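You operate a simulated robot arm through the tools that you are given. There is no shell and no other tool. Be economical: measure what you need, move in short steps, check, and stop when the job is done.

You run a simulated robot arm. Do the job below in one go: nothing can be reset, and whatever is moved stays where it is left.

TASK
Lock out the suction unit and empty its tray into the dust bin.
Fine: mains switch off and the REPAIR tag on the LOCK peg before the drawer opens; silver tray back, drawer shut, nothing spilt.

It is judged by the outcome, as a careful person would: the job done as asked, and still so three seconds after it is handed in. It fails if anything else is knocked over, pushed out of place, dropped, spilled or broken.

THE ROBOT
A 6-joint arm with a two-finger parallel gripper on a trunk, on a base that drives. Base frame: it is fixed to the floor where the robot stands at the start and does not move with it; the origin is under the middle of the robot, x ahead of it, y to its left, z up. Readings come in m, rad, newtons and seconds.
With the tool pointing down near the work surface it reaches from about 0.1 to 0.72 m from the robot's upright axis, wherever it stands. Its first joint turns from -2.897 to 2.897 rad. Places, roughly: dust bin [0.1, -1.8, 0.3]; inside of the suction drawer [0.4, -0.6, 0.4]; lock peg tip [0.8, 0, 1.2]; mains switch [0.8, 0, 1.3]; silver tray (25x20x12 cm) [0.4, -0.6, 0.4]; suction drawer [0.3, -0.6, 0.4]. Payload 3.91 kg.
The tool frame sits at the grasp point between the pads (the TCP): z along the fingers, y along the line on which they close. The tips reach 0.03 m beyond it. Largest opening 0.11 m; finger width 0.02, thickness 0.01; the body of the gripper, 0.048 by 0.112 m, starts 0.055 m behind the TCP.
Orientation is told as [roll, pitch, yaw] about the base's x, y, z axes, in that order, counted from this pose: with the fingers straight down and closing along the base's y, the tool's x points along the base's -x, its y along +y and its z along -z.

THE INTERFACE
- The arm moves only by the tool move_arm. Its argument "rows" is a list that holds one entry, the list of rows, each a list of 7 numbers: the turn, a rotation vector about the base's x, y, z in units of 4 degrees (1.0 is 4 degrees), then the shift along the base's x, y, z in units of 25 mm (1.0 is 25 mm), then the finger opening in m, from 0 to 0.11. In form: [[[wx, wy, wz, x, y, z, hand], ...]]. A call has 1 to 12 rows; each row shifts and turns the commanded pose from where the row before left it. A call with a number of a shift or a turn outside -1 to 1 is refused whole. Rows are played at 5 a second. More than 0.05 m and 0.15 rad between two rows, or a gripper value outside its range, and nothing of the call is played. Where a pose cannot be reached the arm comes as near as it can. A force on the tool above 90 N (or 10 N above the force at the start of the call, whichever is more), or a blocked arm, ends the call early, and 0.2 s more pass. Each finger travels about 0.045 m/s and halts on what it meets, pressing with about 27 N; the grip force reading is that of the motor and also rises with nothing between the fingers. The clock runs only during rows and for 0.2 s after the last one: add rows that do not move to give the fingers time. The reply holds the time, the measured pose of the TCP, the force on the tool along the base axes, the opening and the grip force, in the units named above and with some noise, with the torque about the TCP (base axes, N m) and any sound that the robot's microphone picked up.
- Cameras (640 x 400 px; columns grow to the right, rows downward): "scene" is now at [0.0179, 0.1117, 1.3272]; the picture's right is [-0.47, -0.89, 0.00], its down [-0.48, 0.25, -0.84] and it looks along [0.75, -0.39, -0.54] (base axes); focal length 214 px, centre (320, 200). "wrist" rides on the gripper at [0.071, 0.022, -0.107] in the tool frame; the picture's right is [-0.29, 0.96, 0.00], its down [-0.76, -0.23, -0.61] and it looks along [-0.58, -0.18, 0.79] (tool axes); focal length 243 px, centre (320, 200). There is no depth. A picture from a camera that has moved, and an enlarged one, comes with that camera's place and axes in the base frame and with its lens.
- grab_frame(camera): a new picture of that camera. No time passes.
- lift_body(by): slides the trunk up (or, below 0, down) by that many m; the arm and the scene camera ride with it, the base frame stays. It gives what a move gives, with no picture.
- roll_base(legs): drives the robot by 1 to 6 legs, each [ahead, left, turn to the left] in m, m and rad, along the robot's own axes; the way and the turn of a leg run together, so that a leg with both is an arc; at most 1.5 m and 3.142 rad a leg. The arm and the cameras ride along, it lands a little off, and it stops where it bumps. It gives what a move gives.
- turn_head(pan, tilt): turns the head with the scene camera to pan (to the left, within 1.501 rad either way) and tilt (down, from -0.506 to 1.204), counted from straight ahead of the robot. It gives what a move gives.
- close_up(camera, box): a new picture of the part [left, top, right, bottom] of that camera's present view, enlarged. No time passes.
- sign_off(): hands the job in; it is judged then, once.

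Work in short steps. Places have to be worked out from the pictures, the camera data and where the tool is seen: move nearer, look again, correct. Check each grasp and each placing, and mend what went wrong. You have 120 turns and 98 pictures in all, those below and enlarged ones among them. Open the gripper and draw the arm clear of the work before you hand the job in, unless the task says otherwise; then end with one line.

The tools are called after ">>>" as name(argument=value, ...) on one line, values as JSON. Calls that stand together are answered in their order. move_arm: Moves the arm, as the interface text tells. Its arguments: {"type":"object","properties":{"rows":{"type":"array","items":{"type":"array","items":{"type":"array","items":{"type":"number"}}}}},"required":["rows"]} The other tools are called the same way: lift_body (by) slides the trunk up or down; roll_base (legs) drives the base; turn_head (pan, tilt) turns the head that bears the scene camera; grab_frame (camera) takes a picture; close_up (camera, box) takes an enlarged picture of a part of a camera's view; sign_off () hands the job in.

At the start:

```text
time_s: 0.0
eef_pos: [0.3877, -0.1557, 0.9992]
tcp_rot: [-0.001, 0.0, -0.001]
contact_force: [0.4, 0.2, 0.0]
wrist_torque: [-0.04, -0.04, 0.03]
width: 0.11
grip_force: 0.1
trunk travel left (down, up): [-0.275, 0.315]
robot x, y, heading: [-0.0011, -0.0006, 0.001]
head pan, tilt: [-0.483, 0.567]
```

scene: 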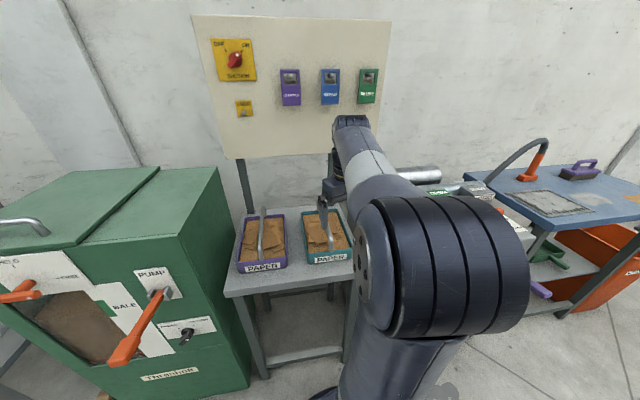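
wrist: 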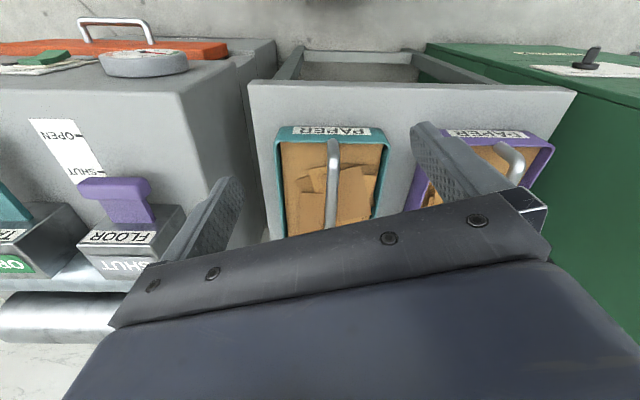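

The panel with the switch and tags is ahead; I look closely at it and then around to the suction unit on the right.

>>> close_up(camera="scene", box=[190, 10, 400, 141])

>>> turn_head(pan=-1.1, tilt=0.6)

>>> grab_frame(camera="scene")

```text
3.05 times, centred on (295, 76) of scene
camera zoom: at [0.0179, 0.1117, 1.3272], right [-0.47, -0.89, 0.0], down [-0.48, 0.25, -0.84], along [0.75, -0.39, -0.54], focal length 654 px, centre (396, 579)
```

zoom: 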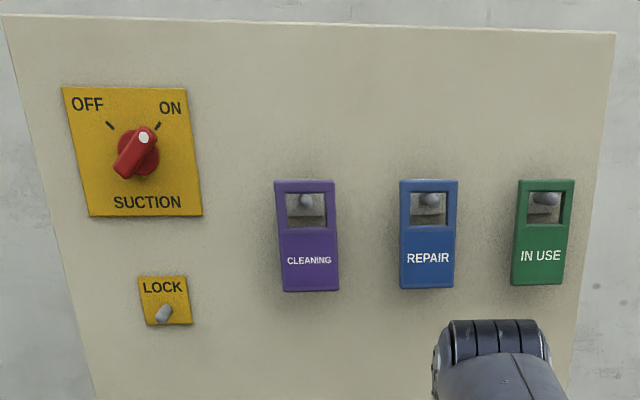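

```text
time_s: 1.0
eef_pos: [0.3884, -0.1553, 1.0004]
tcp_rot: [-0.003, 0.0, 0.001]
contact_force: [-0.9, -1.3, -0.5]
wrist_torque: [-0.02, 0.02, -0.01]
width: 0.1101
grip_force: 0.0
trunk travel left (down, up): [-0.275, 0.315]
robot x, y, heading: [0.0013, -0.0001, 0.006]
head pan, tilt: [-1.1, 0.6]
```

```text
94 pictures are left
camera scene: at [-0.021, 0.0745, 1.3243], right [-0.89, -0.45, 0.0], down [-0.26, 0.5, -0.83], along [0.38, -0.73, -0.56], focal length 214 px, centre (320, 200)
```

scene: 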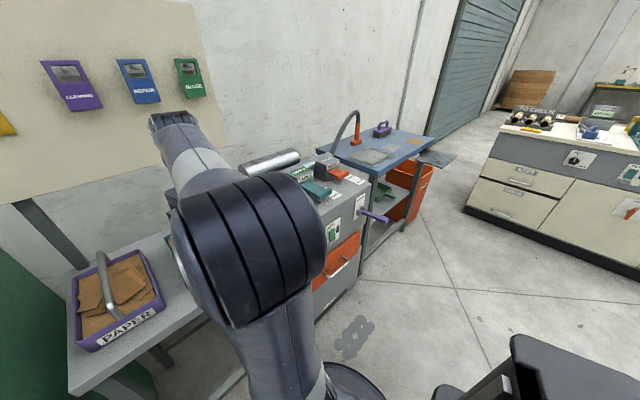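

The grey unit with the orange drawer on the right is the suction unit. I enlarge it.

>>> close_up(camera="scene", box=[230, 100, 470, 320])

>>> turn_head(pan=-1.5, tilt=0.7)

>>> grab_frame(camera="scene")

```text
1.82 times, centred on (350, 210) of scene
camera zoom: at [-0.021, 0.0745, 1.3243], right [-0.89, -0.45, 0.0], down [-0.26, 0.5, -0.83], along [0.38, -0.73, -0.56], focal length 390 px, centre (266, 182)
```

zoom: 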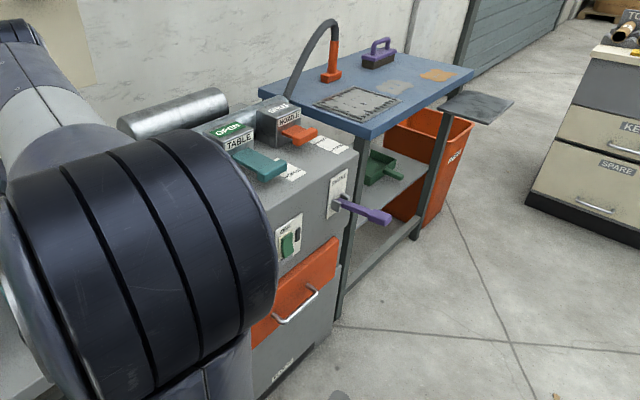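

```text
time_s: 1.9
eef_pos: [0.3886, -0.1547, 0.9997]
tcp_rot: [-0.001, -0.001, 0.0]
contact_force: [0.0, 0.7, -0.3]
wrist_torque: [0.03, 0.01, -0.06]
width: 0.11
grip_force: 0.0
trunk travel left (down, up): [-0.275, 0.315]
robot x, y, heading: [0.0015, -0.0012, 0.001]
head pan, tilt: [-1.499, 0.7]
```

```text
92 pictures are left
camera scene: at [-0.055, 0.0685, 1.3157], right [-1.0, -0.07, 0.0], down [-0.05, 0.64, -0.77], along [0.06, -0.76, -0.64], focal length 214 px, centre (320, 200)
```

scene: 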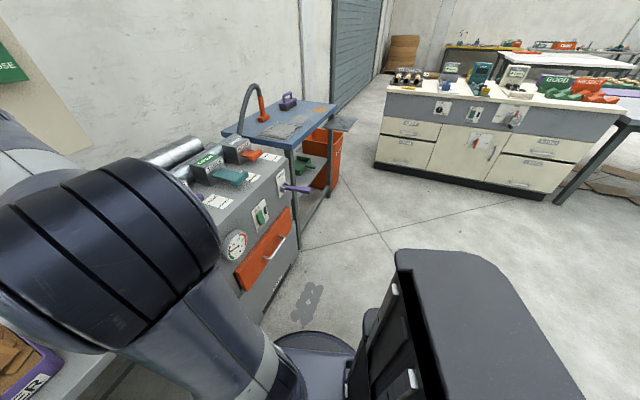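

Switch sits near y≈-0.01, z≈1.33, lock peg z≈1.19, REPAIR tag near y≈-0.34. I first pitch the gripper to point at the panel, rising, while staying back from it.

>>> move_arm(rows=[[[0, -1, 0, 0, 0.3, 0.6, 0.11], [0, -1, 0, 0, 0.3, 0.6, 0.11], [0, -1, 0, 0, 0.3, 0.6, 0.11], [0, -1, 0, 0, 0.3, 0.6, 0.11], [0, -1, 0, 0, 0.3, 0.6, 0.11], [0, -1, 0, 0, 0.3, 0.6, 0.11], [0, -1, 0, 0, 0.3, 0.6, 0.11], [0, -1, 0, 0, 0.3, 0.6, 0.11], [0, -1, 0, 0, 0.3, 0.6, 0.11], [0, -1, 0, 0, 0.3, 0.6, 0.11], [0, -1, 0, 0, 0.3, 0.6, 0.11]]])

>>> move_arm(rows=[[[0, -1, 0, 0.3, 0.3, 0.6, 0.11], [0, -1, 0, 0.3, 0.3, 0.6, 0.11], [0, -1, 0, 0.3, 0.3, 0.6, 0.11], [0, -1, 0, 0.3, 0.3, 0.6, 0.11], [0, -1, 0, 0.3, 0.3, 0.6, 0.11], [0, -1, 0, 0.3, 0.3, 0.6, 0.11], [0, -1, 0, 0.3, 0.3, 0.6, 0.11], [0, -1, 0, 0.3, 0.3, 0.6, 0.11], [0, -1, 0, 0.3, 0.3, 0.6, 0.11], [0, -1, 0, 0.3, 0.3, 0.6, 0.11], [0, -1, 0, 0.3, 0.3, 0.6, 0.11], [0, -0.5, 0, 0.3, 0, 0, 0.11]]])

>>> turn_head(pan=-0.2, tilt=0.2)

>>> grab_frame(camera="scene")

>>> grab_frame(camera="wrist")

```text
time_s: 4.3
eef_pos: [0.3876, -0.073, 1.1654]
tcp_rot: [-0.002, -0.768, -0.001]
contact_force: [-0.5, -0.5, 0.6]
wrist_torque: [-0.02, 0.0, 0.0]
width: 0.1099
grip_force: 0.0
trunk travel left (down, up): [-0.275, 0.315]
robot x, y, heading: [0.0018, 0.0008, 0.005]
head pan, tilt: [-1.499, 0.7]
```

```text
time_s: 6.9
eef_pos: [0.4779, 0.0099, 1.33]
tcp_rot: [-2.784, -1.57, 2.784]
contact_force: [-0.4, -0.3, -0.8]
wrist_torque: [-0.02, -0.04, 0.0]
width: 0.1103
grip_force: 0.1
trunk travel left (down, up): [-0.275, 0.315]
robot x, y, heading: [-0.0041, -0.0003, 0.001]
head pan, tilt: [-1.499, 0.7]
```

```text
time_s: 8.3
eef_pos: [0.4802, 0.0104, 1.3297]
tcp_rot: [-0.672, -1.571, 0.671]
contact_force: [0.9, 0.1, 0.6]
wrist_torque: [-0.01, -0.04, 0.01]
width: 0.1099
grip_force: 0.1
trunk travel left (down, up): [-0.275, 0.315]
robot x, y, heading: [0.0011, 0.0007, 0.003]
head pan, tilt: [-0.201, 0.201]
```

```text
91 pictures are left
camera scene: at [0.0301, 0.1346, 1.361], right [-0.2, -0.98, 0.0], down [-0.2, 0.04, -0.98], along [0.96, -0.2, -0.2], focal length 214 px, centre (320, 200)
```

scene: 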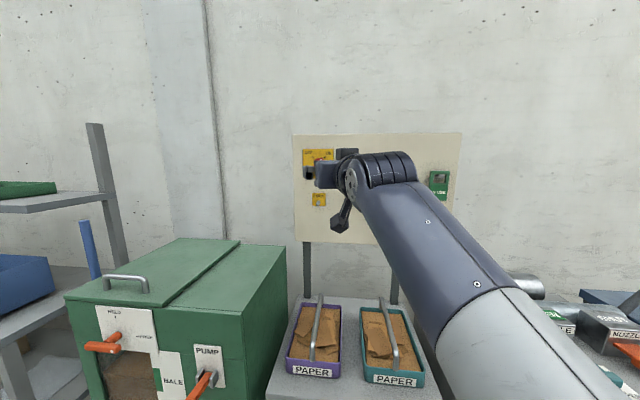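

```text
90 pictures are left
camera wrist: at [0.3721, 0.0317, 1.2586], right [0.0, 0.96, 0.29], down [-0.61, -0.23, 0.76], along [0.79, -0.18, 0.58], focal length 243 px, centre (320, 200)
```

wrist: 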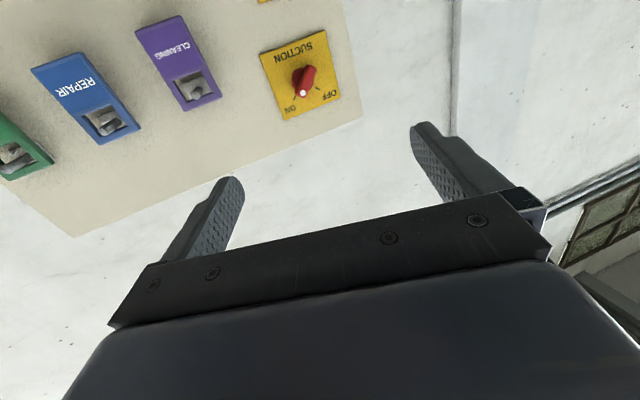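

Triangulation puts the knob at about (0.81, -0.018, 1.334). I enlarge the wrist view to refine and see the knob angle.

>>> close_up(camera="wrist", box=[20, 0, 360, 210])

>>> close_up(camera="scene", box=[285, 125, 475, 245])

```text
1.88 times, centred on (190, 105) of wrist
camera zoom: at [0.3721, 0.0317, 1.2586], right [0.0, 0.96, 0.29], down [-0.61, -0.23, 0.76], along [0.79, -0.18, 0.58], focal length 457 px, centre (565, 379)
```

zoom: 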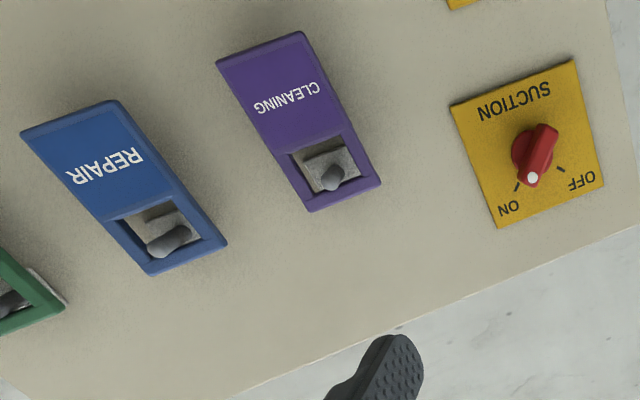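

```text
3.33 times, centred on (380, 185) of scene
camera zoom: at [0.0301, 0.1346, 1.361], right [-0.2, -0.98, 0.0], down [-0.2, 0.04, -0.98], along [0.96, -0.2, -0.2], focal length 715 px, centre (120, 250)
```

zoom: 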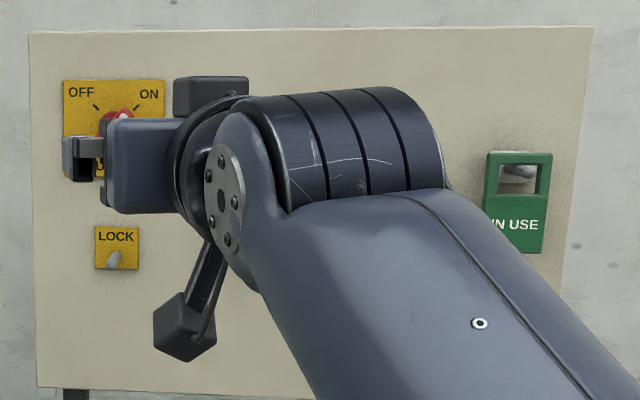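

Knob bar runs from lower-left to upper-right (about 40–45°), centre (~0.80, -0.0175, 1.335). I roll the gripper +44° so the fingers close across the bar, and approach to x≈0.70.

>>> move_arm(rows=[[[1, 0, 0, 0.8, -0.1, 0.02, 0.08], [1, 0, 0, 0.8, -0.1, 0.02, 0.08], [1, 0, 0, 0.8, -0.1, 0.02, 0.08], [1, 0, 0, 0.8, -0.1, 0.02, 0.08], [1, 0, 0, 0.8, -0.1, 0.02, 0.08], [1, 0, 0, 0.8, -0.1, 0.02, 0.08], [1, 0, 0, 0.8, -0.1, 0.02, 0.08], [1, 0, 0, 0.8, -0.1, 0.02, 0.08], [1, 0, 0, 0.8, -0.1, 0.02, 0.08], [1, 0, 0, 0.8, -0.1, 0.02, 0.08], [1, 0, 0, 0.8, -0.1, 0, 0.08]]])

>>> grab_frame(camera="wrist")

>>> close_up(camera="scene", box=[285, 125, 475, 245])

```text
time_s: 10.8
eef_pos: [0.6991, -0.0165, 1.3342]
tcp_rot: [1.57, -0.803, -1.571]
contact_force: [-0.3, 0.4, 0.4]
wrist_torque: [0.0, -0.01, 0.0]
width: 0.08
grip_force: 0.1
trunk travel left (down, up): [-0.275, 0.315]
robot x, y, heading: [-0.0005, -0.0005, 0.001]
head pan, tilt: [-0.201, 0.201]
```

```text
87 pictures are left
camera wrist: at [0.5924, 0.0482, 1.2986], right [0.0, 0.49, 0.87], down [-0.61, -0.69, 0.39], along [0.79, -0.53, 0.3], focal length 243 px, centre (320, 200)
```

wrist: 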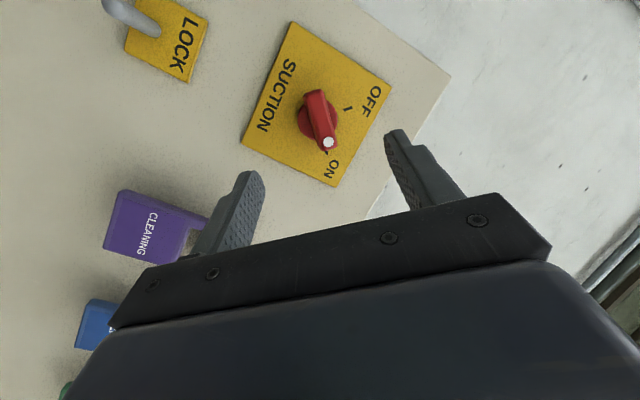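

```text
3.33 times, centred on (380, 185) of scene
camera zoom: at [0.0301, 0.1347, 1.3611], right [-0.2, -0.98, 0.0], down [-0.2, 0.04, -0.98], along [0.96, -0.2, -0.2], focal length 715 px, centre (120, 250)
```

zoom: 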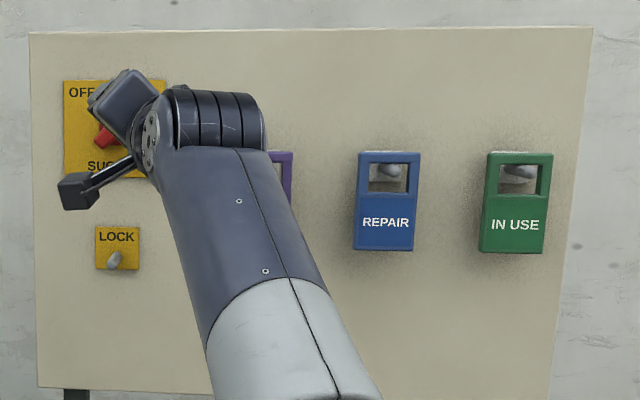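

The knob lies on the tool axis and the fingers are square to it. I advance ~8 cm, watching for contact, then close.

>>> move_arm(rows=[[[0, 0, 0, 0.6, 0, 0, 0.07], [0, 0, 0, 0.6, 0, 0, 0.07], [0, 0, 0, 0.6, 0, 0, 0.07], [0, 0, 0, 0.6, 0, 0, 0.07], [0, 0, 0, 0.6, 0, 0, 0.07]]])

>>> grab_frame(camera="wrist")

```text
time_s: 11.9
eef_pos: [0.7648, -0.016, 1.3253]
tcp_rot: [1.571, -0.803, -1.572]
contact_force: [-0.7, 0.4, -0.4]
wrist_torque: [0.0, 0.01, 0.01]
width: 0.07
grip_force: 0.0
out of reach, approached as far as the arm can: row 4, 5
trunk travel left (down, up): [-0.275, 0.315]
robot x, y, heading: [-0.0009, -0.0036, 0.003]
head pan, tilt: [-0.201, 0.201]
```

```text
85 pictures are left
camera wrist: at [0.657, 0.0484, 1.2879], right [0.0, 0.49, 0.87], down [-0.61, -0.69, 0.39], along [0.79, -0.53, 0.3], focal length 243 px, centre (320, 200)
```

wrist: 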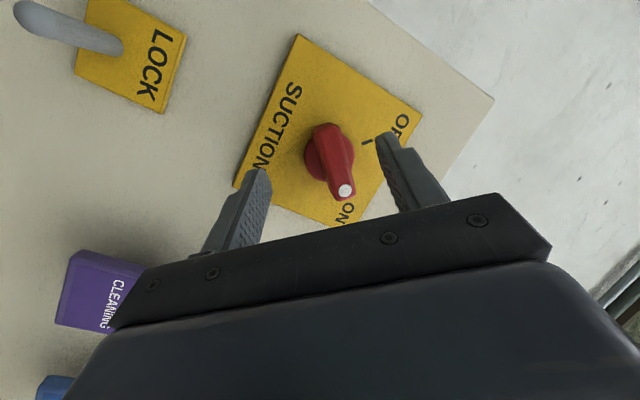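

Reach ran out just short of it. I back off, raise the trunk by 0.15 m so the shoulder is nearer that height, and return.

>>> move_arm(rows=[[[0, 0, 0, -1, 0, 0, 0.07], [0, 0, 0, -1, 0, 0, 0.07], [0, 0, 0, -1, 0, 0, 0.07]]])

>>> lift_body(by=0.15)

>>> move_arm(rows=[[[0, 0, 0, 0, 0, -1, 0.07], [0, 0, 0, 0, 0, -1, 0.07], [0, 0, 0, 0, 0, -1, 0.07], [0, 0, 0, 0, 0, -1, 0.07], [0, 0, 0, 0, 0, -1, 0.07], [0, 0, 0, 0, 0, 0, 0.07]]])

```text
time_s: 12.8
eef_pos: [0.6887, -0.0166, 1.3235]
tcp_rot: [1.571, -0.804, -1.571]
contact_force: [0.0, -0.5, -0.4]
wrist_torque: [-0.01, -0.02, -0.03]
width: 0.07
grip_force: 0.1
trunk travel left (down, up): [-0.275, 0.315]
robot x, y, heading: [-0.0009, 0.0009, -0.001]
head pan, tilt: [-0.201, 0.201]
```

```text
time_s: 14.5
eef_pos: [0.6892, -0.0161, 1.473]
tcp_rot: [1.571, -0.804, -1.572]
contact_force: [-0.6, -0.8, 0.5]
wrist_torque: [0.0, 0.02, 0.0]
width: 0.07
grip_force: 0.0
trunk travel left (down, up): [-0.425, 0.165]
robot x, y, heading: [0.002, 0.0015, 0.0]
head pan, tilt: [-0.201, 0.201]
```

```text
time_s: 15.9
eef_pos: [0.6879, -0.0165, 1.3498]
tcp_rot: [1.571, -0.802, -1.572]
contact_force: [0.3, -0.8, 1.1]
wrist_torque: [-0.03, 0.0, -0.01]
width: 0.07
grip_force: 0.0
trunk travel left (down, up): [-0.425, 0.165]
robot x, y, heading: [-0.0009, 0.001, 0.002]
head pan, tilt: [-0.201, 0.201]
```

Now centre in z (down ~14 mm) and advance toward x≈0.79.

>>> move_arm(rows=[[[0, 0, 0, 0.5, -0.03, -0.5, 0.07], [0, 0, 0, 0.7, -0.03, -0.06, 0.07], [0, 0, 0, 0.7, 0, 0, 0.07], [0, 0, 0, 0.7, 0, 0, 0.07], [0, 0, 0, 0.6, 0, 0, 0.07], [0, 0, 0, 0.4, 0, 0, 0.07]]])

>>> grab_frame(camera="wrist")

```text
time_s: 17.3
eef_pos: [0.7783, -0.0187, 1.3344]
tcp_rot: [1.571, -0.803, -1.57]
contact_force: [-0.6, -0.3, -0.2]
wrist_torque: [0.0, 0.02, 0.0]
width: 0.0695
grip_force: 0.1
trunk travel left (down, up): [-0.425, 0.165]
robot x, y, heading: [0.0001, 0.0023, -0.004]
head pan, tilt: [-0.201, 0.201]
```

```text
84 pictures are left
camera wrist: at [0.6722, 0.0469, 1.2985], right [0.0, 0.49, 0.87], down [-0.61, -0.69, 0.39], along [0.79, -0.53, 0.3], focal length 243 px, centre (320, 200)
```

wrist: 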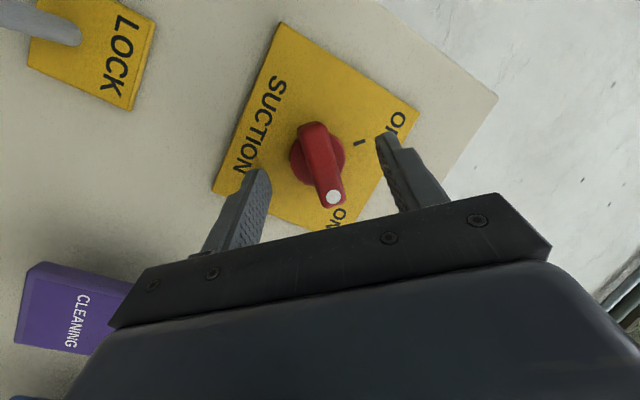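

The knob front is ~0.80 and tips are at ~0.808; I ease forward 10 mm and close gently to test the grip.

>>> move_arm(rows=[[[0, 0, 0, 0.2, 0, 0.03, 0.06], [0, 0, 0, 0.2, 0, 0.03, 0.06]]])

>>> close_up(camera="wrist", box=[200, 80, 460, 242])

```text
time_s: 17.9
eef_pos: [0.7852, -0.017, 1.3366]
tcp_rot: [1.568, -0.802, -1.568]
contact_force: [-29.2, 3.7, -10.5]
wrist_torque: [0.48, 0.99, -0.99]
width: 0.0625
grip_force: 2.8
trunk travel left (down, up): [-0.425, 0.165]
robot x, y, heading: [-0.0033, -0.0007, 0.001]
head pan, tilt: [-0.201, 0.201]
```

```text
2.46 times, centred on (330, 161) of wrist
camera zoom: at [0.6781, 0.0475, 1.3006], right [0.0, 0.49, 0.87], down [-0.61, -0.69, 0.39], along [0.8, -0.53, 0.29], focal length 597 px, centre (295, 296)
```

zoom: 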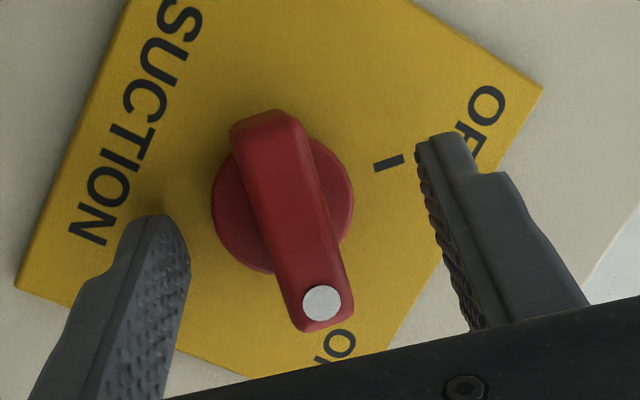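

Tips touch the plate at x≈0.815. I back off 3 mm and close on the bar.

>>> move_arm(rows=[[[0, 0, 0, -0.3, 0, 0, 0.06], [0, 0, 0, 0, 0, 0, 0.03], [0, 0, 0, 0, 0, 0, 0.01], [0, 0, 0, 0, 0, 0, 0.0], [0, 0, 0, 0, 0, 0, 0.0], [0, 0, 0, 0, 0, 0, 0.0]]])

>>> close_up(camera="wrist", box=[200, 80, 460, 242])

```text
time_s: 19.3
eef_pos: [0.7815, -0.0229, 1.3339]
tcp_rot: [1.564, -0.802, -1.57]
contact_force: [-10.0, -17.5, -19.0]
wrist_torque: [-0.61, 0.49, -1.83]
width: 0.0317
grip_force: 45.1
trunk travel left (down, up): [-0.425, 0.165]
robot x, y, heading: [-0.0029, 0.0014, -0.006]
head pan, tilt: [-0.201, 0.201]
```

```text
2.46 times, centred on (330, 161) of wrist
camera zoom: at [0.675, 0.0426, 1.2981], right [0.01, 0.49, 0.87], down [-0.61, -0.69, 0.39], along [0.79, -0.53, 0.29], focal length 597 px, centre (295, 296)
```

zoom: 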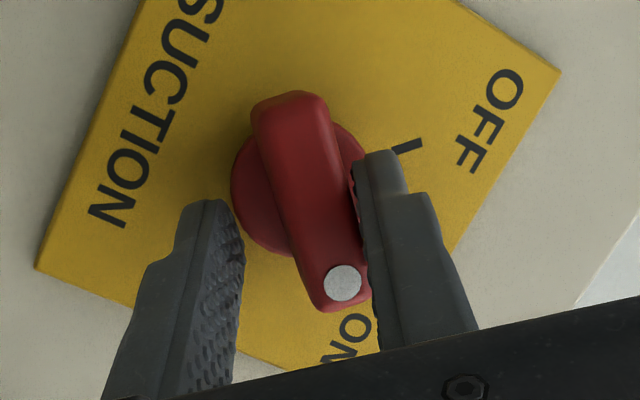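

One finger caught the knob's base disc while the other met the bar. I open, back off ~7 mm, shift slightly towards −y/−z, and close again.

>>> move_arm(rows=[[[0, 0, 0, 0, 0, 0, 0.06], [0, 0, 0, -0.25, -0.08, -0.08, 0.06], [0, 0, 0, 0, 0, 0, 0.04], [0, 0, 0, 0, 0, 0, 0.02], [0, 0, 0, 0, 0, 0, 0.0], [0, 0, 0, 0, 0, 0, 0.0], [0, 0, 0, 0, 0, 0, 0.0]]])

>>> close_up(camera="wrist", box=[200, 80, 460, 242])

```text
time_s: 20.9
eef_pos: [0.7748, -0.0177, 1.3376]
tcp_rot: [1.578, -0.805, -1.576]
contact_force: [11.1, 8.8, 20.3]
wrist_torque: [-0.07, 0.45, 0.11]
width: 0.0197
grip_force: 45.3
trunk travel left (down, up): [-0.425, 0.165]
robot x, y, heading: [-0.0004, 0.002, -0.001]
head pan, tilt: [-0.201, 0.201]
```

```text
2.46 times, centred on (330, 161) of wrist
camera zoom: at [0.6679, 0.047, 1.3004], right [-0.01, 0.49, 0.87], down [-0.61, -0.69, 0.38], along [0.79, -0.53, 0.3], focal length 597 px, centre (295, 296)
```

zoom: 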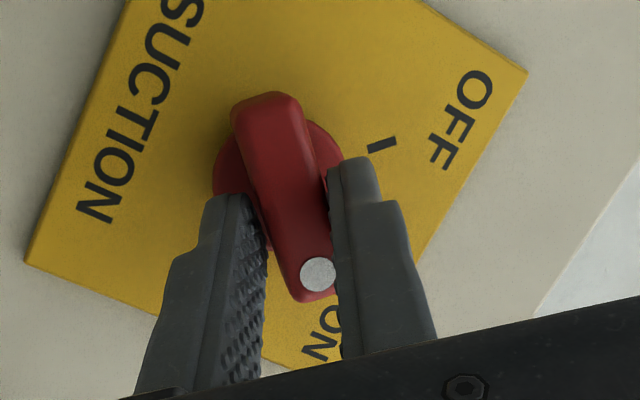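

Both pads now grip the bar (0.0197 m). I relieve the side load and turn −44° about x first.

>>> move_arm(rows=[[[-1, 0, 0, 0, 0.1, 0.1, 0], [-1, 0, 0, 0, 0.06, 0.06, 0], [-1, 0, 0, 0, 0, 0, 0], [-1, 0, 0, 0, 0, 0, 0], [-1, 0, 0, 0, 0, 0, 0], [-1, 0, 0, 0, 0, 0, 0], [-1, 0, 0, 0, 0, 0, 0], [-1, 0, 0, 0, 0, 0, 0], [-1, 0, 0, 0, 0, 0, 0], [-1, 0, 0, 0, 0, 0, 0], [-1, 0, 0, 0, 0, 0, 0]]])

>>> grab_frame(camera="wrist")

```text
time_s: 23.3
eef_pos: [0.7743, -0.0155, 1.3382]
tcp_rot: [-1.059, -1.568, 1.059]
contact_force: [-6.2, 4.4, -3.1]
wrist_torque: [0.31, 1.09, -0.35]
width: 0.0208
grip_force: 45.0
trunk travel left (down, up): [-0.425, 0.165]
robot x, y, heading: [0.0023, 0.0009, -0.003]
head pan, tilt: [-0.201, 0.201]
```

```text
80 pictures are left
camera wrist: at [0.6678, 0.0062, 1.2669], right [0.0, 0.96, 0.29], down [-0.61, -0.23, 0.76], along [0.79, -0.17, 0.58], focal length 243 px, centre (320, 200)
```

wrist: 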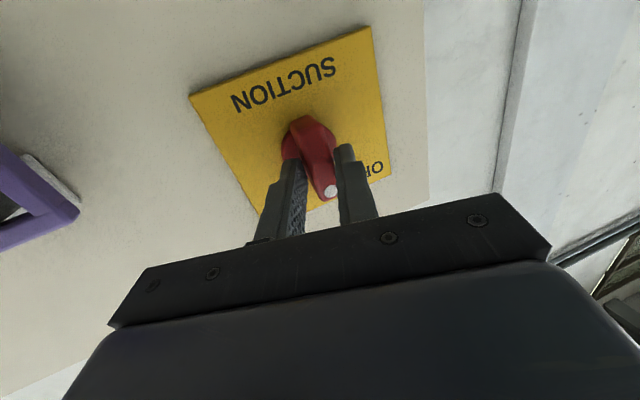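

The knob turned with the hand to vertical. Continue another 45°.

>>> move_arm(rows=[[[-1, 0, 0, 0, 0, 0, 0], [-1, 0, 0, 0, 0, 0, 0], [-1, 0, 0, 0, 0, 0, 0], [-1, 0, 0, 0, 0, 0, 0], [-1, 0, 0, 0, 0, 0, 0], [-1, 0, 0, 0, 0, 0, 0], [-1, 0, 0, 0, 0, 0, 0], [-1, 0, 0, 0, 0, 0, 0], [-1, 0, 0, 0, 0, 0, 0], [-1, 0, 0, 0, 0, 0, 0], [-1, 0, 0, 0, 0, 0, 0]]])

>>> grab_frame(camera="wrist")

```text
time_s: 25.7
eef_pos: [0.7738, -0.0107, 1.3385]
tcp_rot: [-1.567, -0.801, 1.571]
contact_force: [-19.9, 22.9, -17.8]
wrist_torque: [0.5, 0.52, -0.18]
width: 0.0189
grip_force: 44.7
trunk travel left (down, up): [-0.425, 0.165]
robot x, y, heading: [0.0014, -0.0027, -0.0]
head pan, tilt: [-0.201, 0.201]
```

```text
79 pictures are left
camera wrist: at [0.6672, -0.0464, 1.2722], right [0.0, 0.89, -0.46], down [-0.61, 0.36, 0.71], along [0.79, 0.28, 0.54], focal length 243 px, centre (320, 200)
```

wrist: 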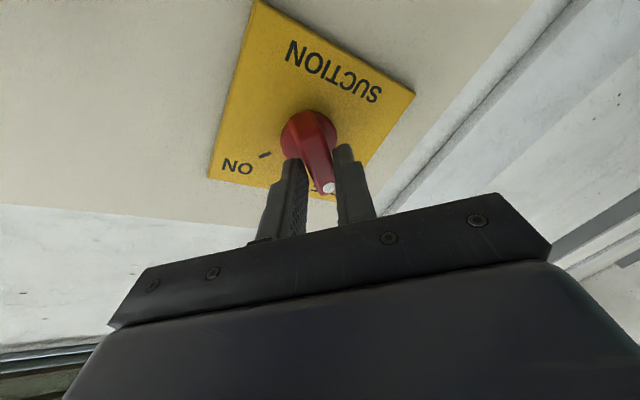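

The bar now points at OFF. I open, back away and check with a close picture.

>>> move_arm(rows=[[[0, 0, 0, 0, 0, 0, 0.03], [0, 0, 0, 0, 0, 0, 0.05], [0, 0, 0, -0.4, 0, 0, 0.05], [0, 0, 0, -1, 0, 0, 0.06], [0, 0, 0, -1, 0, 0, 0.06], [0, 0, 0, -1, 0, 0, 0.06], [0, 0, 0, -1, 0, 0, 0.06], [0, 0, 0, -1, 0, 0, 0.06]]])

>>> grab_frame(camera="wrist")

>>> close_up(camera="scene", box=[275, 160, 495, 298])

```text
time_s: 27.5
eef_pos: [0.6392, -0.0157, 1.3396]
tcp_rot: [-1.572, -0.803, 1.569]
contact_force: [1.1, -0.2, 0.7]
wrist_torque: [-0.03, -0.02, 0.03]
width: 0.0599
grip_force: 0.0
trunk travel left (down, up): [-0.425, 0.165]
robot x, y, heading: [-0.0, -0.0008, -0.001]
head pan, tilt: [-0.201, 0.201]
```

```text
78 pictures are left
camera wrist: at [0.5331, -0.0502, 1.2731], right [0.0, 0.89, -0.46], down [-0.61, 0.36, 0.71], along [0.79, 0.28, 0.54], focal length 243 px, centre (320, 200)
```

wrist: 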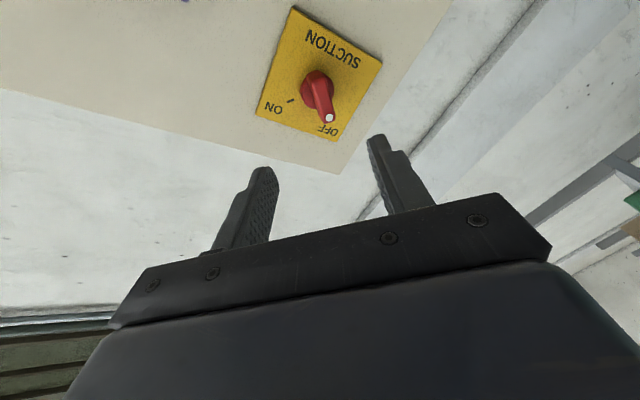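

```text
2.90 times, centred on (385, 229) of scene
camera zoom: at [0.0301, 0.1347, 1.5111], right [-0.2, -0.98, 0.0], down [-0.2, 0.04, -0.98], along [0.96, -0.2, -0.2], focal length 622 px, centre (132, 116)
```

zoom: 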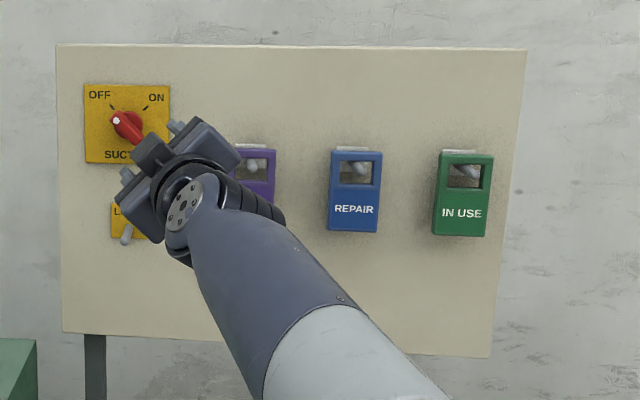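

Switch is OFF. Now I level the hand again and move in front of the REPAIR tag at a safe stand-off.

>>> move_arm(rows=[[[1, 0, 0, -0.2, -1, -0.3, 0.09], [1, 0, 0, -0.2, -1, -0.3, 0.1], [1, 0, 0, -0.2, -1, -0.3, 0.1], [1, 0, 0, -0.2, -1, -0.3, 0.1], [1, 0, 0, -0.2, -1, -0.3, 0.1], [1, 0, 0, 0, -1, -0.3, 0.1], [1, 0, 0, 0, -1, -0.3, 0.1], [1, 0, 0, 0, -1, -0.3, 0.1], [1, 0, 0, 0, -1, -0.3, 0.1], [1, 0, 0, 0, -1, -0.3, 0.1], [1, 0, 0, 0, -1, -0.3, 0.1], [0, 0, 0, 0, -1, -0.3, 0.1]]])

>>> move_arm(rows=[[[0, 0, 0, 0, -0.5, -0.5, 0.1], [0, 0, 0, 0, -0.4, -0.5, 0.1], [0, 0, 0, 0, 0, 0, 0.1]]])

>>> grab_frame(camera="wrist")

>>> close_up(camera="scene", box=[275, 160, 495, 298])

```text
time_s: 30.1
eef_pos: [0.6137, -0.3178, 1.2495]
tcp_rot: [1.543, -1.57, -1.544]
contact_force: [-0.2, 0.5, -0.5]
wrist_torque: [0.04, 0.0, 0.0]
width: 0.1
grip_force: 0.1
trunk travel left (down, up): [-0.425, 0.165]
robot x, y, heading: [0.0012, 0.002, 0.002]
head pan, tilt: [-0.201, 0.201]
```

```text
time_s: 30.9
eef_pos: [0.6143, -0.3403, 1.2227]
tcp_rot: [-2.673, -1.571, 2.673]
contact_force: [-0.1, -0.1, -0.1]
wrist_torque: [0.01, -0.02, -0.01]
width: 0.0999
grip_force: 0.1
trunk travel left (down, up): [-0.425, 0.165]
robot x, y, heading: [-0.0026, 0.001, 0.003]
head pan, tilt: [-0.201, 0.201]
```

```text
76 pictures are left
camera wrist: at [0.5083, -0.318, 1.1523], right [0.0, 0.96, 0.29], down [-0.61, -0.23, 0.76], along [0.79, -0.18, 0.58], focal length 243 px, centre (320, 200)
```

wrist: 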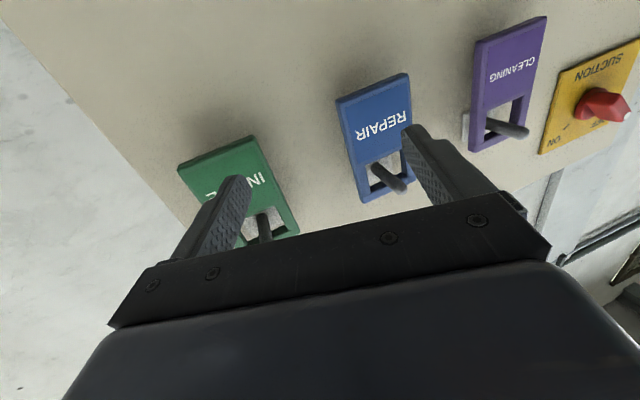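

```text
2.90 times, centred on (385, 229) of scene
camera zoom: at [0.0303, 0.1344, 1.5111], right [-0.2, -0.98, 0.0], down [-0.2, 0.04, -0.98], along [0.96, -0.2, -0.2], focal length 622 px, centre (132, 116)
```

zoom: 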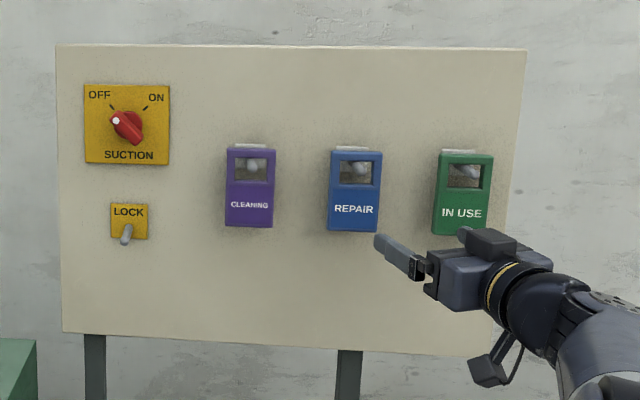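

The triangulation shows the panel is yawed: the three tags lie on a line about 17° off, REPAIR tag front at ≈(0.712, -0.292), z 1.207–1.31. I yaw the hand −17° and line up with the tag's lower half.

>>> move_arm(rows=[[[0, 0, -1, 0, 0.8, 0.25, 0.1], [0, 0, -1, 0, 0.8, 0.25, 0.1], [0, 0, -1, 0, 0.8, 0, 0.1], [0, 0, -1, 0, 0.7, 0, 0.1], [0, 0, -0.3, 0.1, 0, 0, 0.1], [0, 0, 0, 0, 0, 0, 0.1]]])

>>> grab_frame(camera="wrist")

>>> close_up(camera="scene", box=[320, 180, 480, 280])

```text
time_s: 32.3
eef_pos: [0.6179, -0.2615, 1.2358]
tcp_rot: [-0.592, -1.572, 0.291]
contact_force: [-0.4, 0.3, -0.1]
wrist_torque: [0.0, 0.02, 0.0]
width: 0.1
grip_force: 0.1
trunk travel left (down, up): [-0.425, 0.165]
robot x, y, heading: [0.0032, -0.003, 0.003]
head pan, tilt: [-0.201, 0.201]
```

```text
74 pictures are left
camera wrist: at [0.522, -0.2088, 1.1645], right [0.28, 0.91, 0.29], down [-0.65, -0.04, 0.76], along [0.71, -0.4, 0.58], focal length 243 px, centre (320, 200)
```

wrist: 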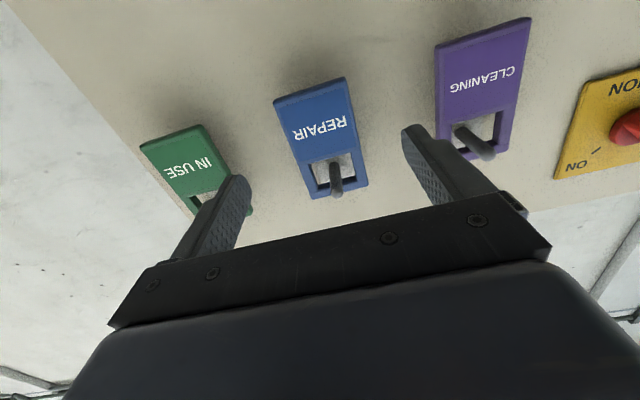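

```text
4.00 times, centred on (400, 230) of scene
camera zoom: at [0.0302, 0.1346, 1.5111], right [-0.2, -0.98, 0.0], down [-0.2, 0.04, -0.98], along [0.96, -0.2, -0.2], focal length 858 px, centre (0, 80)
```

zoom: 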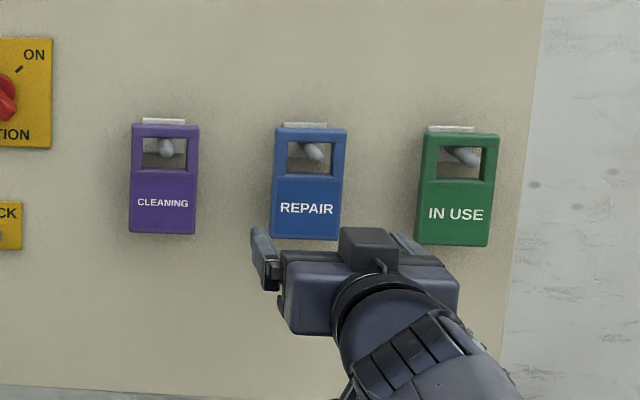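

Line-up agrees (tag centre on the tool axis). I advance 8 cm along the panel normal.

>>> move_arm(rows=[[[0, 0, 0, 0.765, -0.236, 0, 0.1], [0, 0, 0, 0.765, -0.236, 0, 0.1], [0, 0, 0, 0.765, -0.236, 0, 0.1], [0, 0, 0, 0.765, -0.236, 0, 0.1], [0, 0, 0, 0, 0, 0, 0.1]]])

>>> grab_frame(camera="wrist")

>>> close_up(camera="scene", box=[320, 180, 480, 280])

```text
time_s: 33.5
eef_pos: [0.6945, -0.2843, 1.2369]
tcp_rot: [-0.998, -1.571, 0.697]
contact_force: [0.2, -0.8, 0.6]
wrist_torque: [-0.08, -0.01, 0.0]
width: 0.1
grip_force: 0.1
trunk travel left (down, up): [-0.425, 0.165]
robot x, y, heading: [0.002, 0.0005, 0.005]
head pan, tilt: [-0.201, 0.201]
```

```text
72 pictures are left
camera wrist: at [0.5985, -0.2324, 1.1648], right [0.28, 0.91, 0.29], down [-0.65, -0.04, 0.76], along [0.71, -0.4, 0.58], focal length 243 px, centre (320, 200)
```

wrist: 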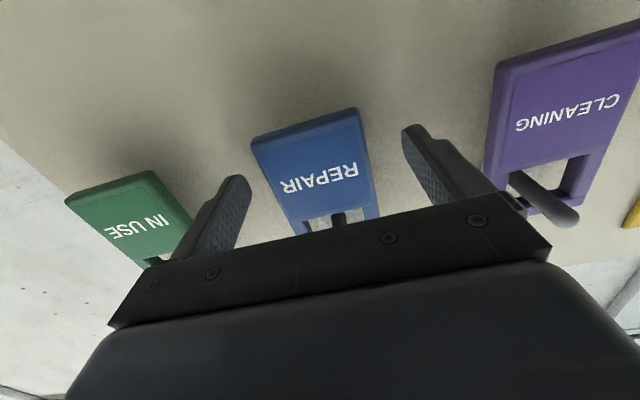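

```text
4.00 times, centred on (400, 230) of scene
camera zoom: at [0.0304, 0.1345, 1.5111], right [-0.2, -0.98, 0.0], down [-0.2, 0.04, -0.98], along [0.96, -0.2, -0.2], focal length 858 px, centre (0, 80)
```

zoom: 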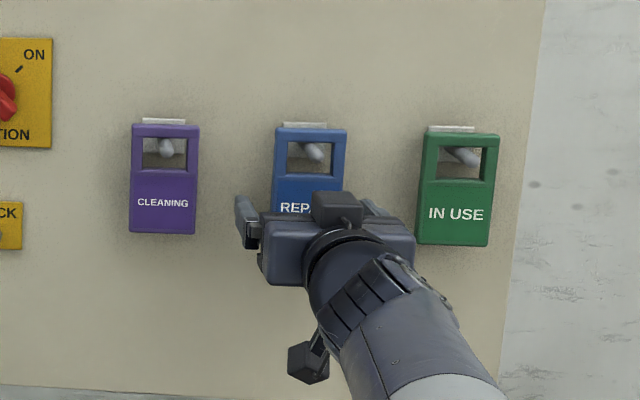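

Tips are now about 1 cm past the tag's front. I advance 6 mm more and close.

>>> move_arm(rows=[[[0, 0, 0, 0.23, -0.07, 0, 0.1], [0, 0, 0, 0, 0, 0, 0.08], [0, 0, 0, 0, 0, 0, 0.06], [0, 0, 0, 0, 0, 0, 0.05], [0, 0, 0, 0, 0, 0, 0.05], [0, 0, 0, 0, 0, 0, 0.05]]])

>>> grab_frame(camera="wrist")

```text
time_s: 34.9
eef_pos: [0.7001, -0.2864, 1.2362]
tcp_rot: [-0.19, -1.572, -0.111]
contact_force: [0.3, -0.4, -0.3]
wrist_torque: [-0.01, 0.03, -0.01]
width: 0.0612
grip_force: 26.8
trunk travel left (down, up): [-0.425, 0.165]
robot x, y, heading: [-0.0051, -0.0017, -0.0]
head pan, tilt: [-0.201, 0.201]
```

```text
70 pictures are left
camera wrist: at [0.6042, -0.234, 1.1649], right [0.28, 0.91, 0.29], down [-0.65, -0.04, 0.76], along [0.71, -0.4, 0.58], focal length 243 px, centre (320, 200)
```

wrist: 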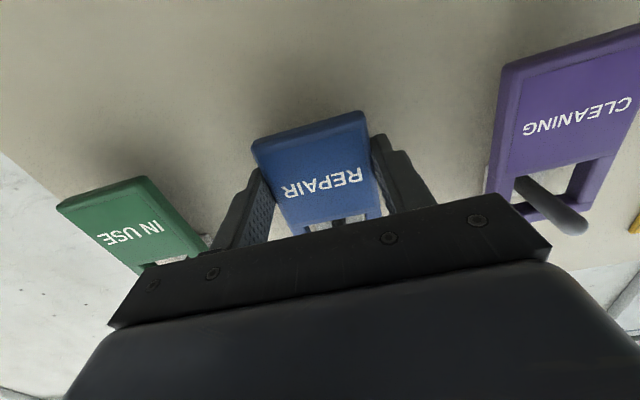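

Tag is gripped (0.061 m). I lift it 8 mm to free it from the peg and draw it straight out along the peg.

>>> move_arm(rows=[[[0, 0, 0, 0, 0, 0.16, 0.05], [0, 0, 0, 0, 0, 0.16, 0.05], [0, 0, 0, -0.5, 0.154, 0, 0.05]]])

>>> close_up(camera="scene", box=[320, 180, 480, 280])

```text
time_s: 35.7
eef_pos: [0.6864, -0.2823, 1.2431]
tcp_rot: [1.602, -1.571, -1.901]
contact_force: [-0.6, -0.4, -0.4]
wrist_torque: [0.02, 0.03, 0.01]
width: 0.0615
grip_force: 26.7
trunk travel left (down, up): [-0.425, 0.165]
robot x, y, heading: [-0.0046, 0.0031, 0.002]
head pan, tilt: [-0.201, 0.201]
```

```text
4.00 times, centred on (400, 230) of scene
camera zoom: at [0.0303, 0.1346, 1.5111], right [-0.2, -0.98, 0.0], down [-0.2, 0.04, -0.98], along [0.96, -0.2, -0.2], focal length 858 px, centre (0, 80)
```

zoom: 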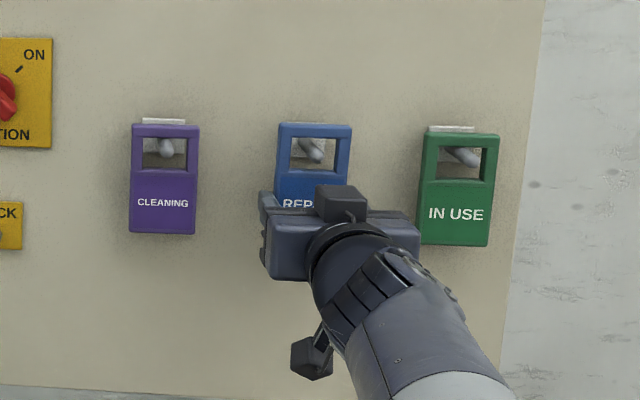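

Coming off freely. I withdraw another ~7 cm along the normal.

>>> move_arm(rows=[[[0, 0, 0, -0.5, 0.154, 0, 0.05], [0, 0, 0, -0.5, 0.154, 0, 0.05], [0, 0, 0, -0.5, 0.154, 0, 0.05], [0, 0, 0, -0.5, 0.154, 0, 0.05], [0, 0, 0, -0.5, 0.154, 0, 0.05], [0, 0, 0, -0.8, 0.246, 0, 0.05]]])

>>> grab_frame(camera="wrist")

>>> close_up(camera="scene", box=[290, 180, 450, 280])

```text
time_s: 37.1
eef_pos: [0.6057, -0.2569, 1.2443]
tcp_rot: [-3.117, -1.571, 2.814]
contact_force: [1.2, 0.7, -0.5]
wrist_torque: [-0.01, -0.04, -0.02]
width: 0.0614
grip_force: 27.0
trunk travel left (down, up): [-0.425, 0.165]
robot x, y, heading: [-0.0028, 0.0023, -0.0]
head pan, tilt: [-0.201, 0.201]
```

```text
68 pictures are left
camera wrist: at [0.5096, -0.2045, 1.1726], right [0.28, 0.91, 0.29], down [-0.65, -0.04, 0.76], along [0.71, -0.4, 0.58], focal length 243 px, centre (320, 200)
```

wrist: 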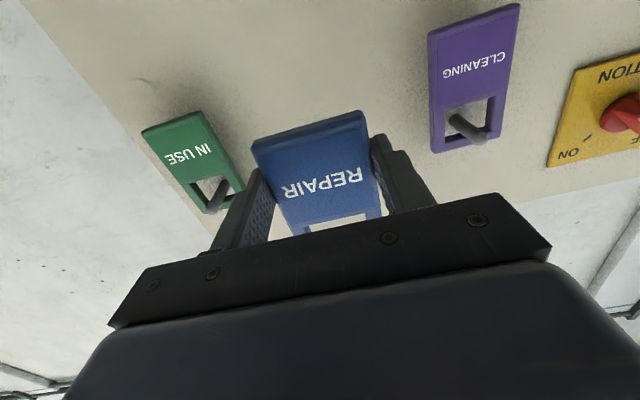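

```text
4.00 times, centred on (370, 230) of scene
camera zoom: at [0.0303, 0.1346, 1.5111], right [-0.2, -0.98, 0.0], down [-0.2, 0.04, -0.98], along [0.96, -0.2, -0.2], focal length 858 px, centre (120, 80)
```

zoom: 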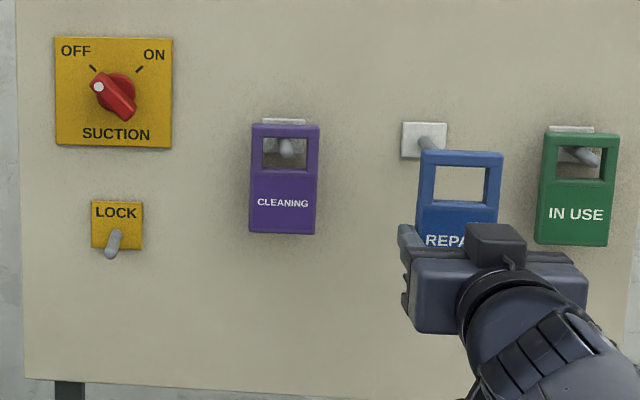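

The tag is off cleanly and upright. LOCK peg tip is at ≈(0.77, -0.0065, 1.191); the tag's window centre is ~51 mm above the TCP. I carry it to a stand-off on the LOCK peg's axis.

>>> move_arm(rows=[[[0, 0, 0, 0, 1, -0.35, 0.05], [0, 0, 0, 0, 1, -0.35, 0.05], [0, 0, 0, 0, 1, -0.35, 0.05], [0, 0, 0, 0, 1, -0.35, 0.05], [0, 0, 0, 0, 1, -0.35, 0.05], [0, 0, 0, 0, 1, -0.35, 0.05], [0, 0, 0, 0, 1, -0.35, 0.05], [0, 0, 0, 0, 1, -0.35, 0.05], [0, 0, 0, 0, 1, -0.35, 0.05], [0, 0, 0, 0, 1, -0.35, 0.05], [0, 0, 0, 0, 1, -0.35, 0.05], [0, 0, 0, 0, 1, -0.3, 0.05]]])

>>> close_up(camera="scene", box=[270, 170, 430, 270])

>>> grab_frame(camera="wrist")

```text
time_s: 39.7
eef_pos: [0.5801, -0.1885, 1.217]
tcp_rot: [-0.082, -1.568, -0.212]
contact_force: [-0.2, -0.2, -0.8]
wrist_torque: [-0.01, 0.0, 0.03]
width: 0.061
grip_force: 26.8
out of reach, approached as far as the arm can: row 3, 4, 5, 6, 7, 8, 9, 10, 11, 12
trunk travel left (down, up): [-0.425, 0.165]
robot x, y, heading: [0.0013, 0.0004, -0.007]
head pan, tilt: [-0.201, 0.201]
```

```text
4.00 times, centred on (350, 220) of scene
camera zoom: at [0.0303, 0.1346, 1.5111], right [-0.2, -0.98, 0.0], down [-0.2, 0.04, -0.98], along [0.96, -0.2, -0.2], focal length 858 px, centre (200, 120)
```

zoom: 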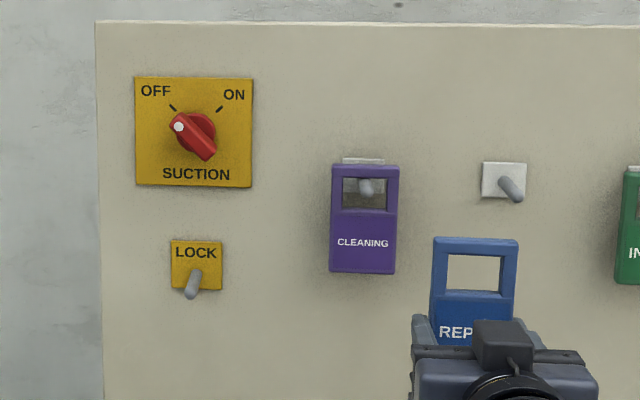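

```text
65 pictures are left
camera wrist: at [0.484, -0.1364, 1.1464], right [0.28, 0.92, 0.29], down [-0.65, -0.05, 0.76], along [0.71, -0.4, 0.58], focal length 243 px, centre (320, 200)
```

wrist: 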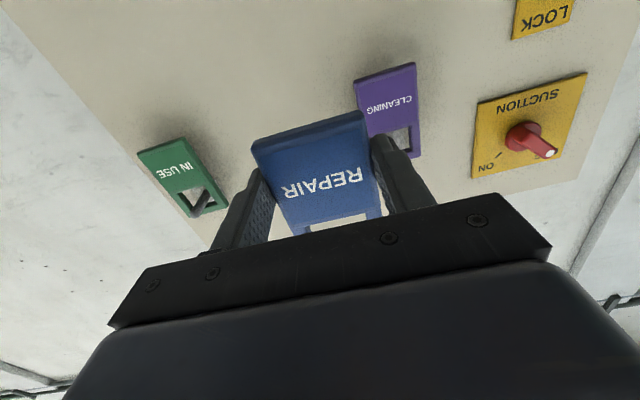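

The arm hits a limit here because the trunk is high for this height. I lower the trunk by 0.12 m and then re-approach.

>>> lift_body(by=-0.12)

>>> move_arm(rows=[[[0, 0, 0, 0.3, 1, 0.4, 0.05], [0, 0, 0, 0.3, 1, 0.4, 0.05], [0, 0, 0, 0.3, 1, 0.4, 0.05], [0, 0, 0, 0.1, 1, 0.4, 0.05], [0, 0, 0, 0, 1, 0.1, 0.05], [0, 0, 0, 0, 1, 0, 0.05], [0, 0, 0, 0, 1, 0, 0.05], [0, 0, 0, 0, 1, 0, 0.05], [0, 0, 0, 0, 1, 0, 0.05]]])

```text
time_s: 41.2
eef_pos: [0.5806, -0.188, 1.0977]
tcp_rot: [-0.072, -1.569, -0.22]
contact_force: [-0.7, -0.5, -0.8]
wrist_torque: [-0.01, 0.03, 0.0]
width: 0.0612
grip_force: 27.1
trunk travel left (down, up): [-0.305, 0.285]
robot x, y, heading: [0.0, -0.0018, -0.001]
head pan, tilt: [-0.201, 0.201]
```

```text
time_s: 43.2
eef_pos: [0.5532, -0.1632, 1.12]
tcp_rot: [-0.023, -1.564, -0.258]
contact_force: [-1.0, 0.0, -1.5]
wrist_torque: [0.0, 0.05, -0.01]
width: 0.0612
grip_force: 26.7
out of reach, approached as far as the arm can: row 1, 2, 3, 4, 5, 6, 7, 8, 9
trunk travel left (down, up): [-0.305, 0.285]
robot x, y, heading: [-0.0008, 0.0013, 0.0]
head pan, tilt: [-0.201, 0.201]
```

The wrist is stuck near a joint limit (forearm sloping down with the hand nearly in line). I move back right and up first, so I can re-approach with the trunk lower and the forearm rising.

>>> move_arm(rows=[[[0, 0, 0, 0.3, -1, 0.4, 0.05], [0, 0, 0, 0.3, -1, 0.4, 0.05], [0, 0, 0, 0.3, -1, 0.5, 0.05], [0, 0, 0, 0.3, -1, 0.8, 0.05], [0, 0, 0, 0.3, -1, 0.8, 0.05], [0, 0, 0, 0, 0, 0.8, 0.05], [0, 0, 0, 0, 0, 0.8, 0.05]]])

>>> lift_body(by=-0.12)

>>> move_arm(rows=[[[0, 0, 0, 0.2, 0, 0.8, 0.05], [0, 0, 0, 0.2, 0, 0.8, 0.05], [0, 0, 0, 0, 0, 0.8, 0.05], [0, 0, 0, 0, 0, 0.8, 0.05], [0, 0, 0, 0, 0, 0.8, 0.05]]])

>>> grab_frame(camera="scene")

```text
time_s: 44.8
eef_pos: [0.5913, -0.2864, 1.2333]
tcp_rot: [-0.065, -1.569, -0.228]
contact_force: [-0.9, -0.6, -0.5]
wrist_torque: [0.0, 0.03, -0.01]
width: 0.0611
grip_force: 26.8
trunk travel left (down, up): [-0.305, 0.285]
robot x, y, heading: [0.001, 0.0012, -0.002]
head pan, tilt: [-0.201, 0.201]
```

```text
time_s: 46.3
eef_pos: [0.5911, -0.2872, 1.1151]
tcp_rot: [-0.032, -1.569, -0.259]
contact_force: [-0.8, 0.2, 0.0]
wrist_torque: [0.0, 0.03, 0.02]
width: 0.0611
grip_force: 27.2
trunk travel left (down, up): [-0.185, 0.405]
robot x, y, heading: [-0.002, -0.0007, 0.003]
head pan, tilt: [-0.201, 0.201]
```

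```text
time_s: 47.5
eef_pos: [0.6011, -0.2881, 1.2129]
tcp_rot: [0.037, -1.569, -0.33]
contact_force: [0.0, 0.2, -0.6]
wrist_torque: [0.02, 0.01, 0.05]
width: 0.0611
grip_force: 27.4
trunk travel left (down, up): [-0.185, 0.405]
robot x, y, heading: [0.0006, -0.0021, -0.002]
head pan, tilt: [-0.201, 0.201]
```

```text
64 pictures are left
camera scene: at [0.0302, 0.1346, 1.2711], right [-0.2, -0.98, 0.0], down [-0.2, 0.04, -0.98], along [0.96, -0.2, -0.2], focal length 214 px, centre (320, 200)
```

scene: 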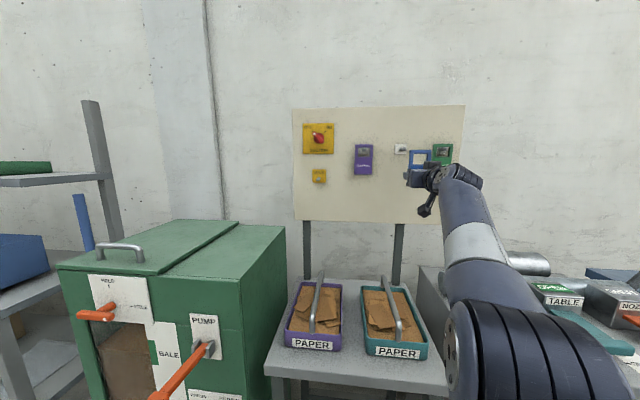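

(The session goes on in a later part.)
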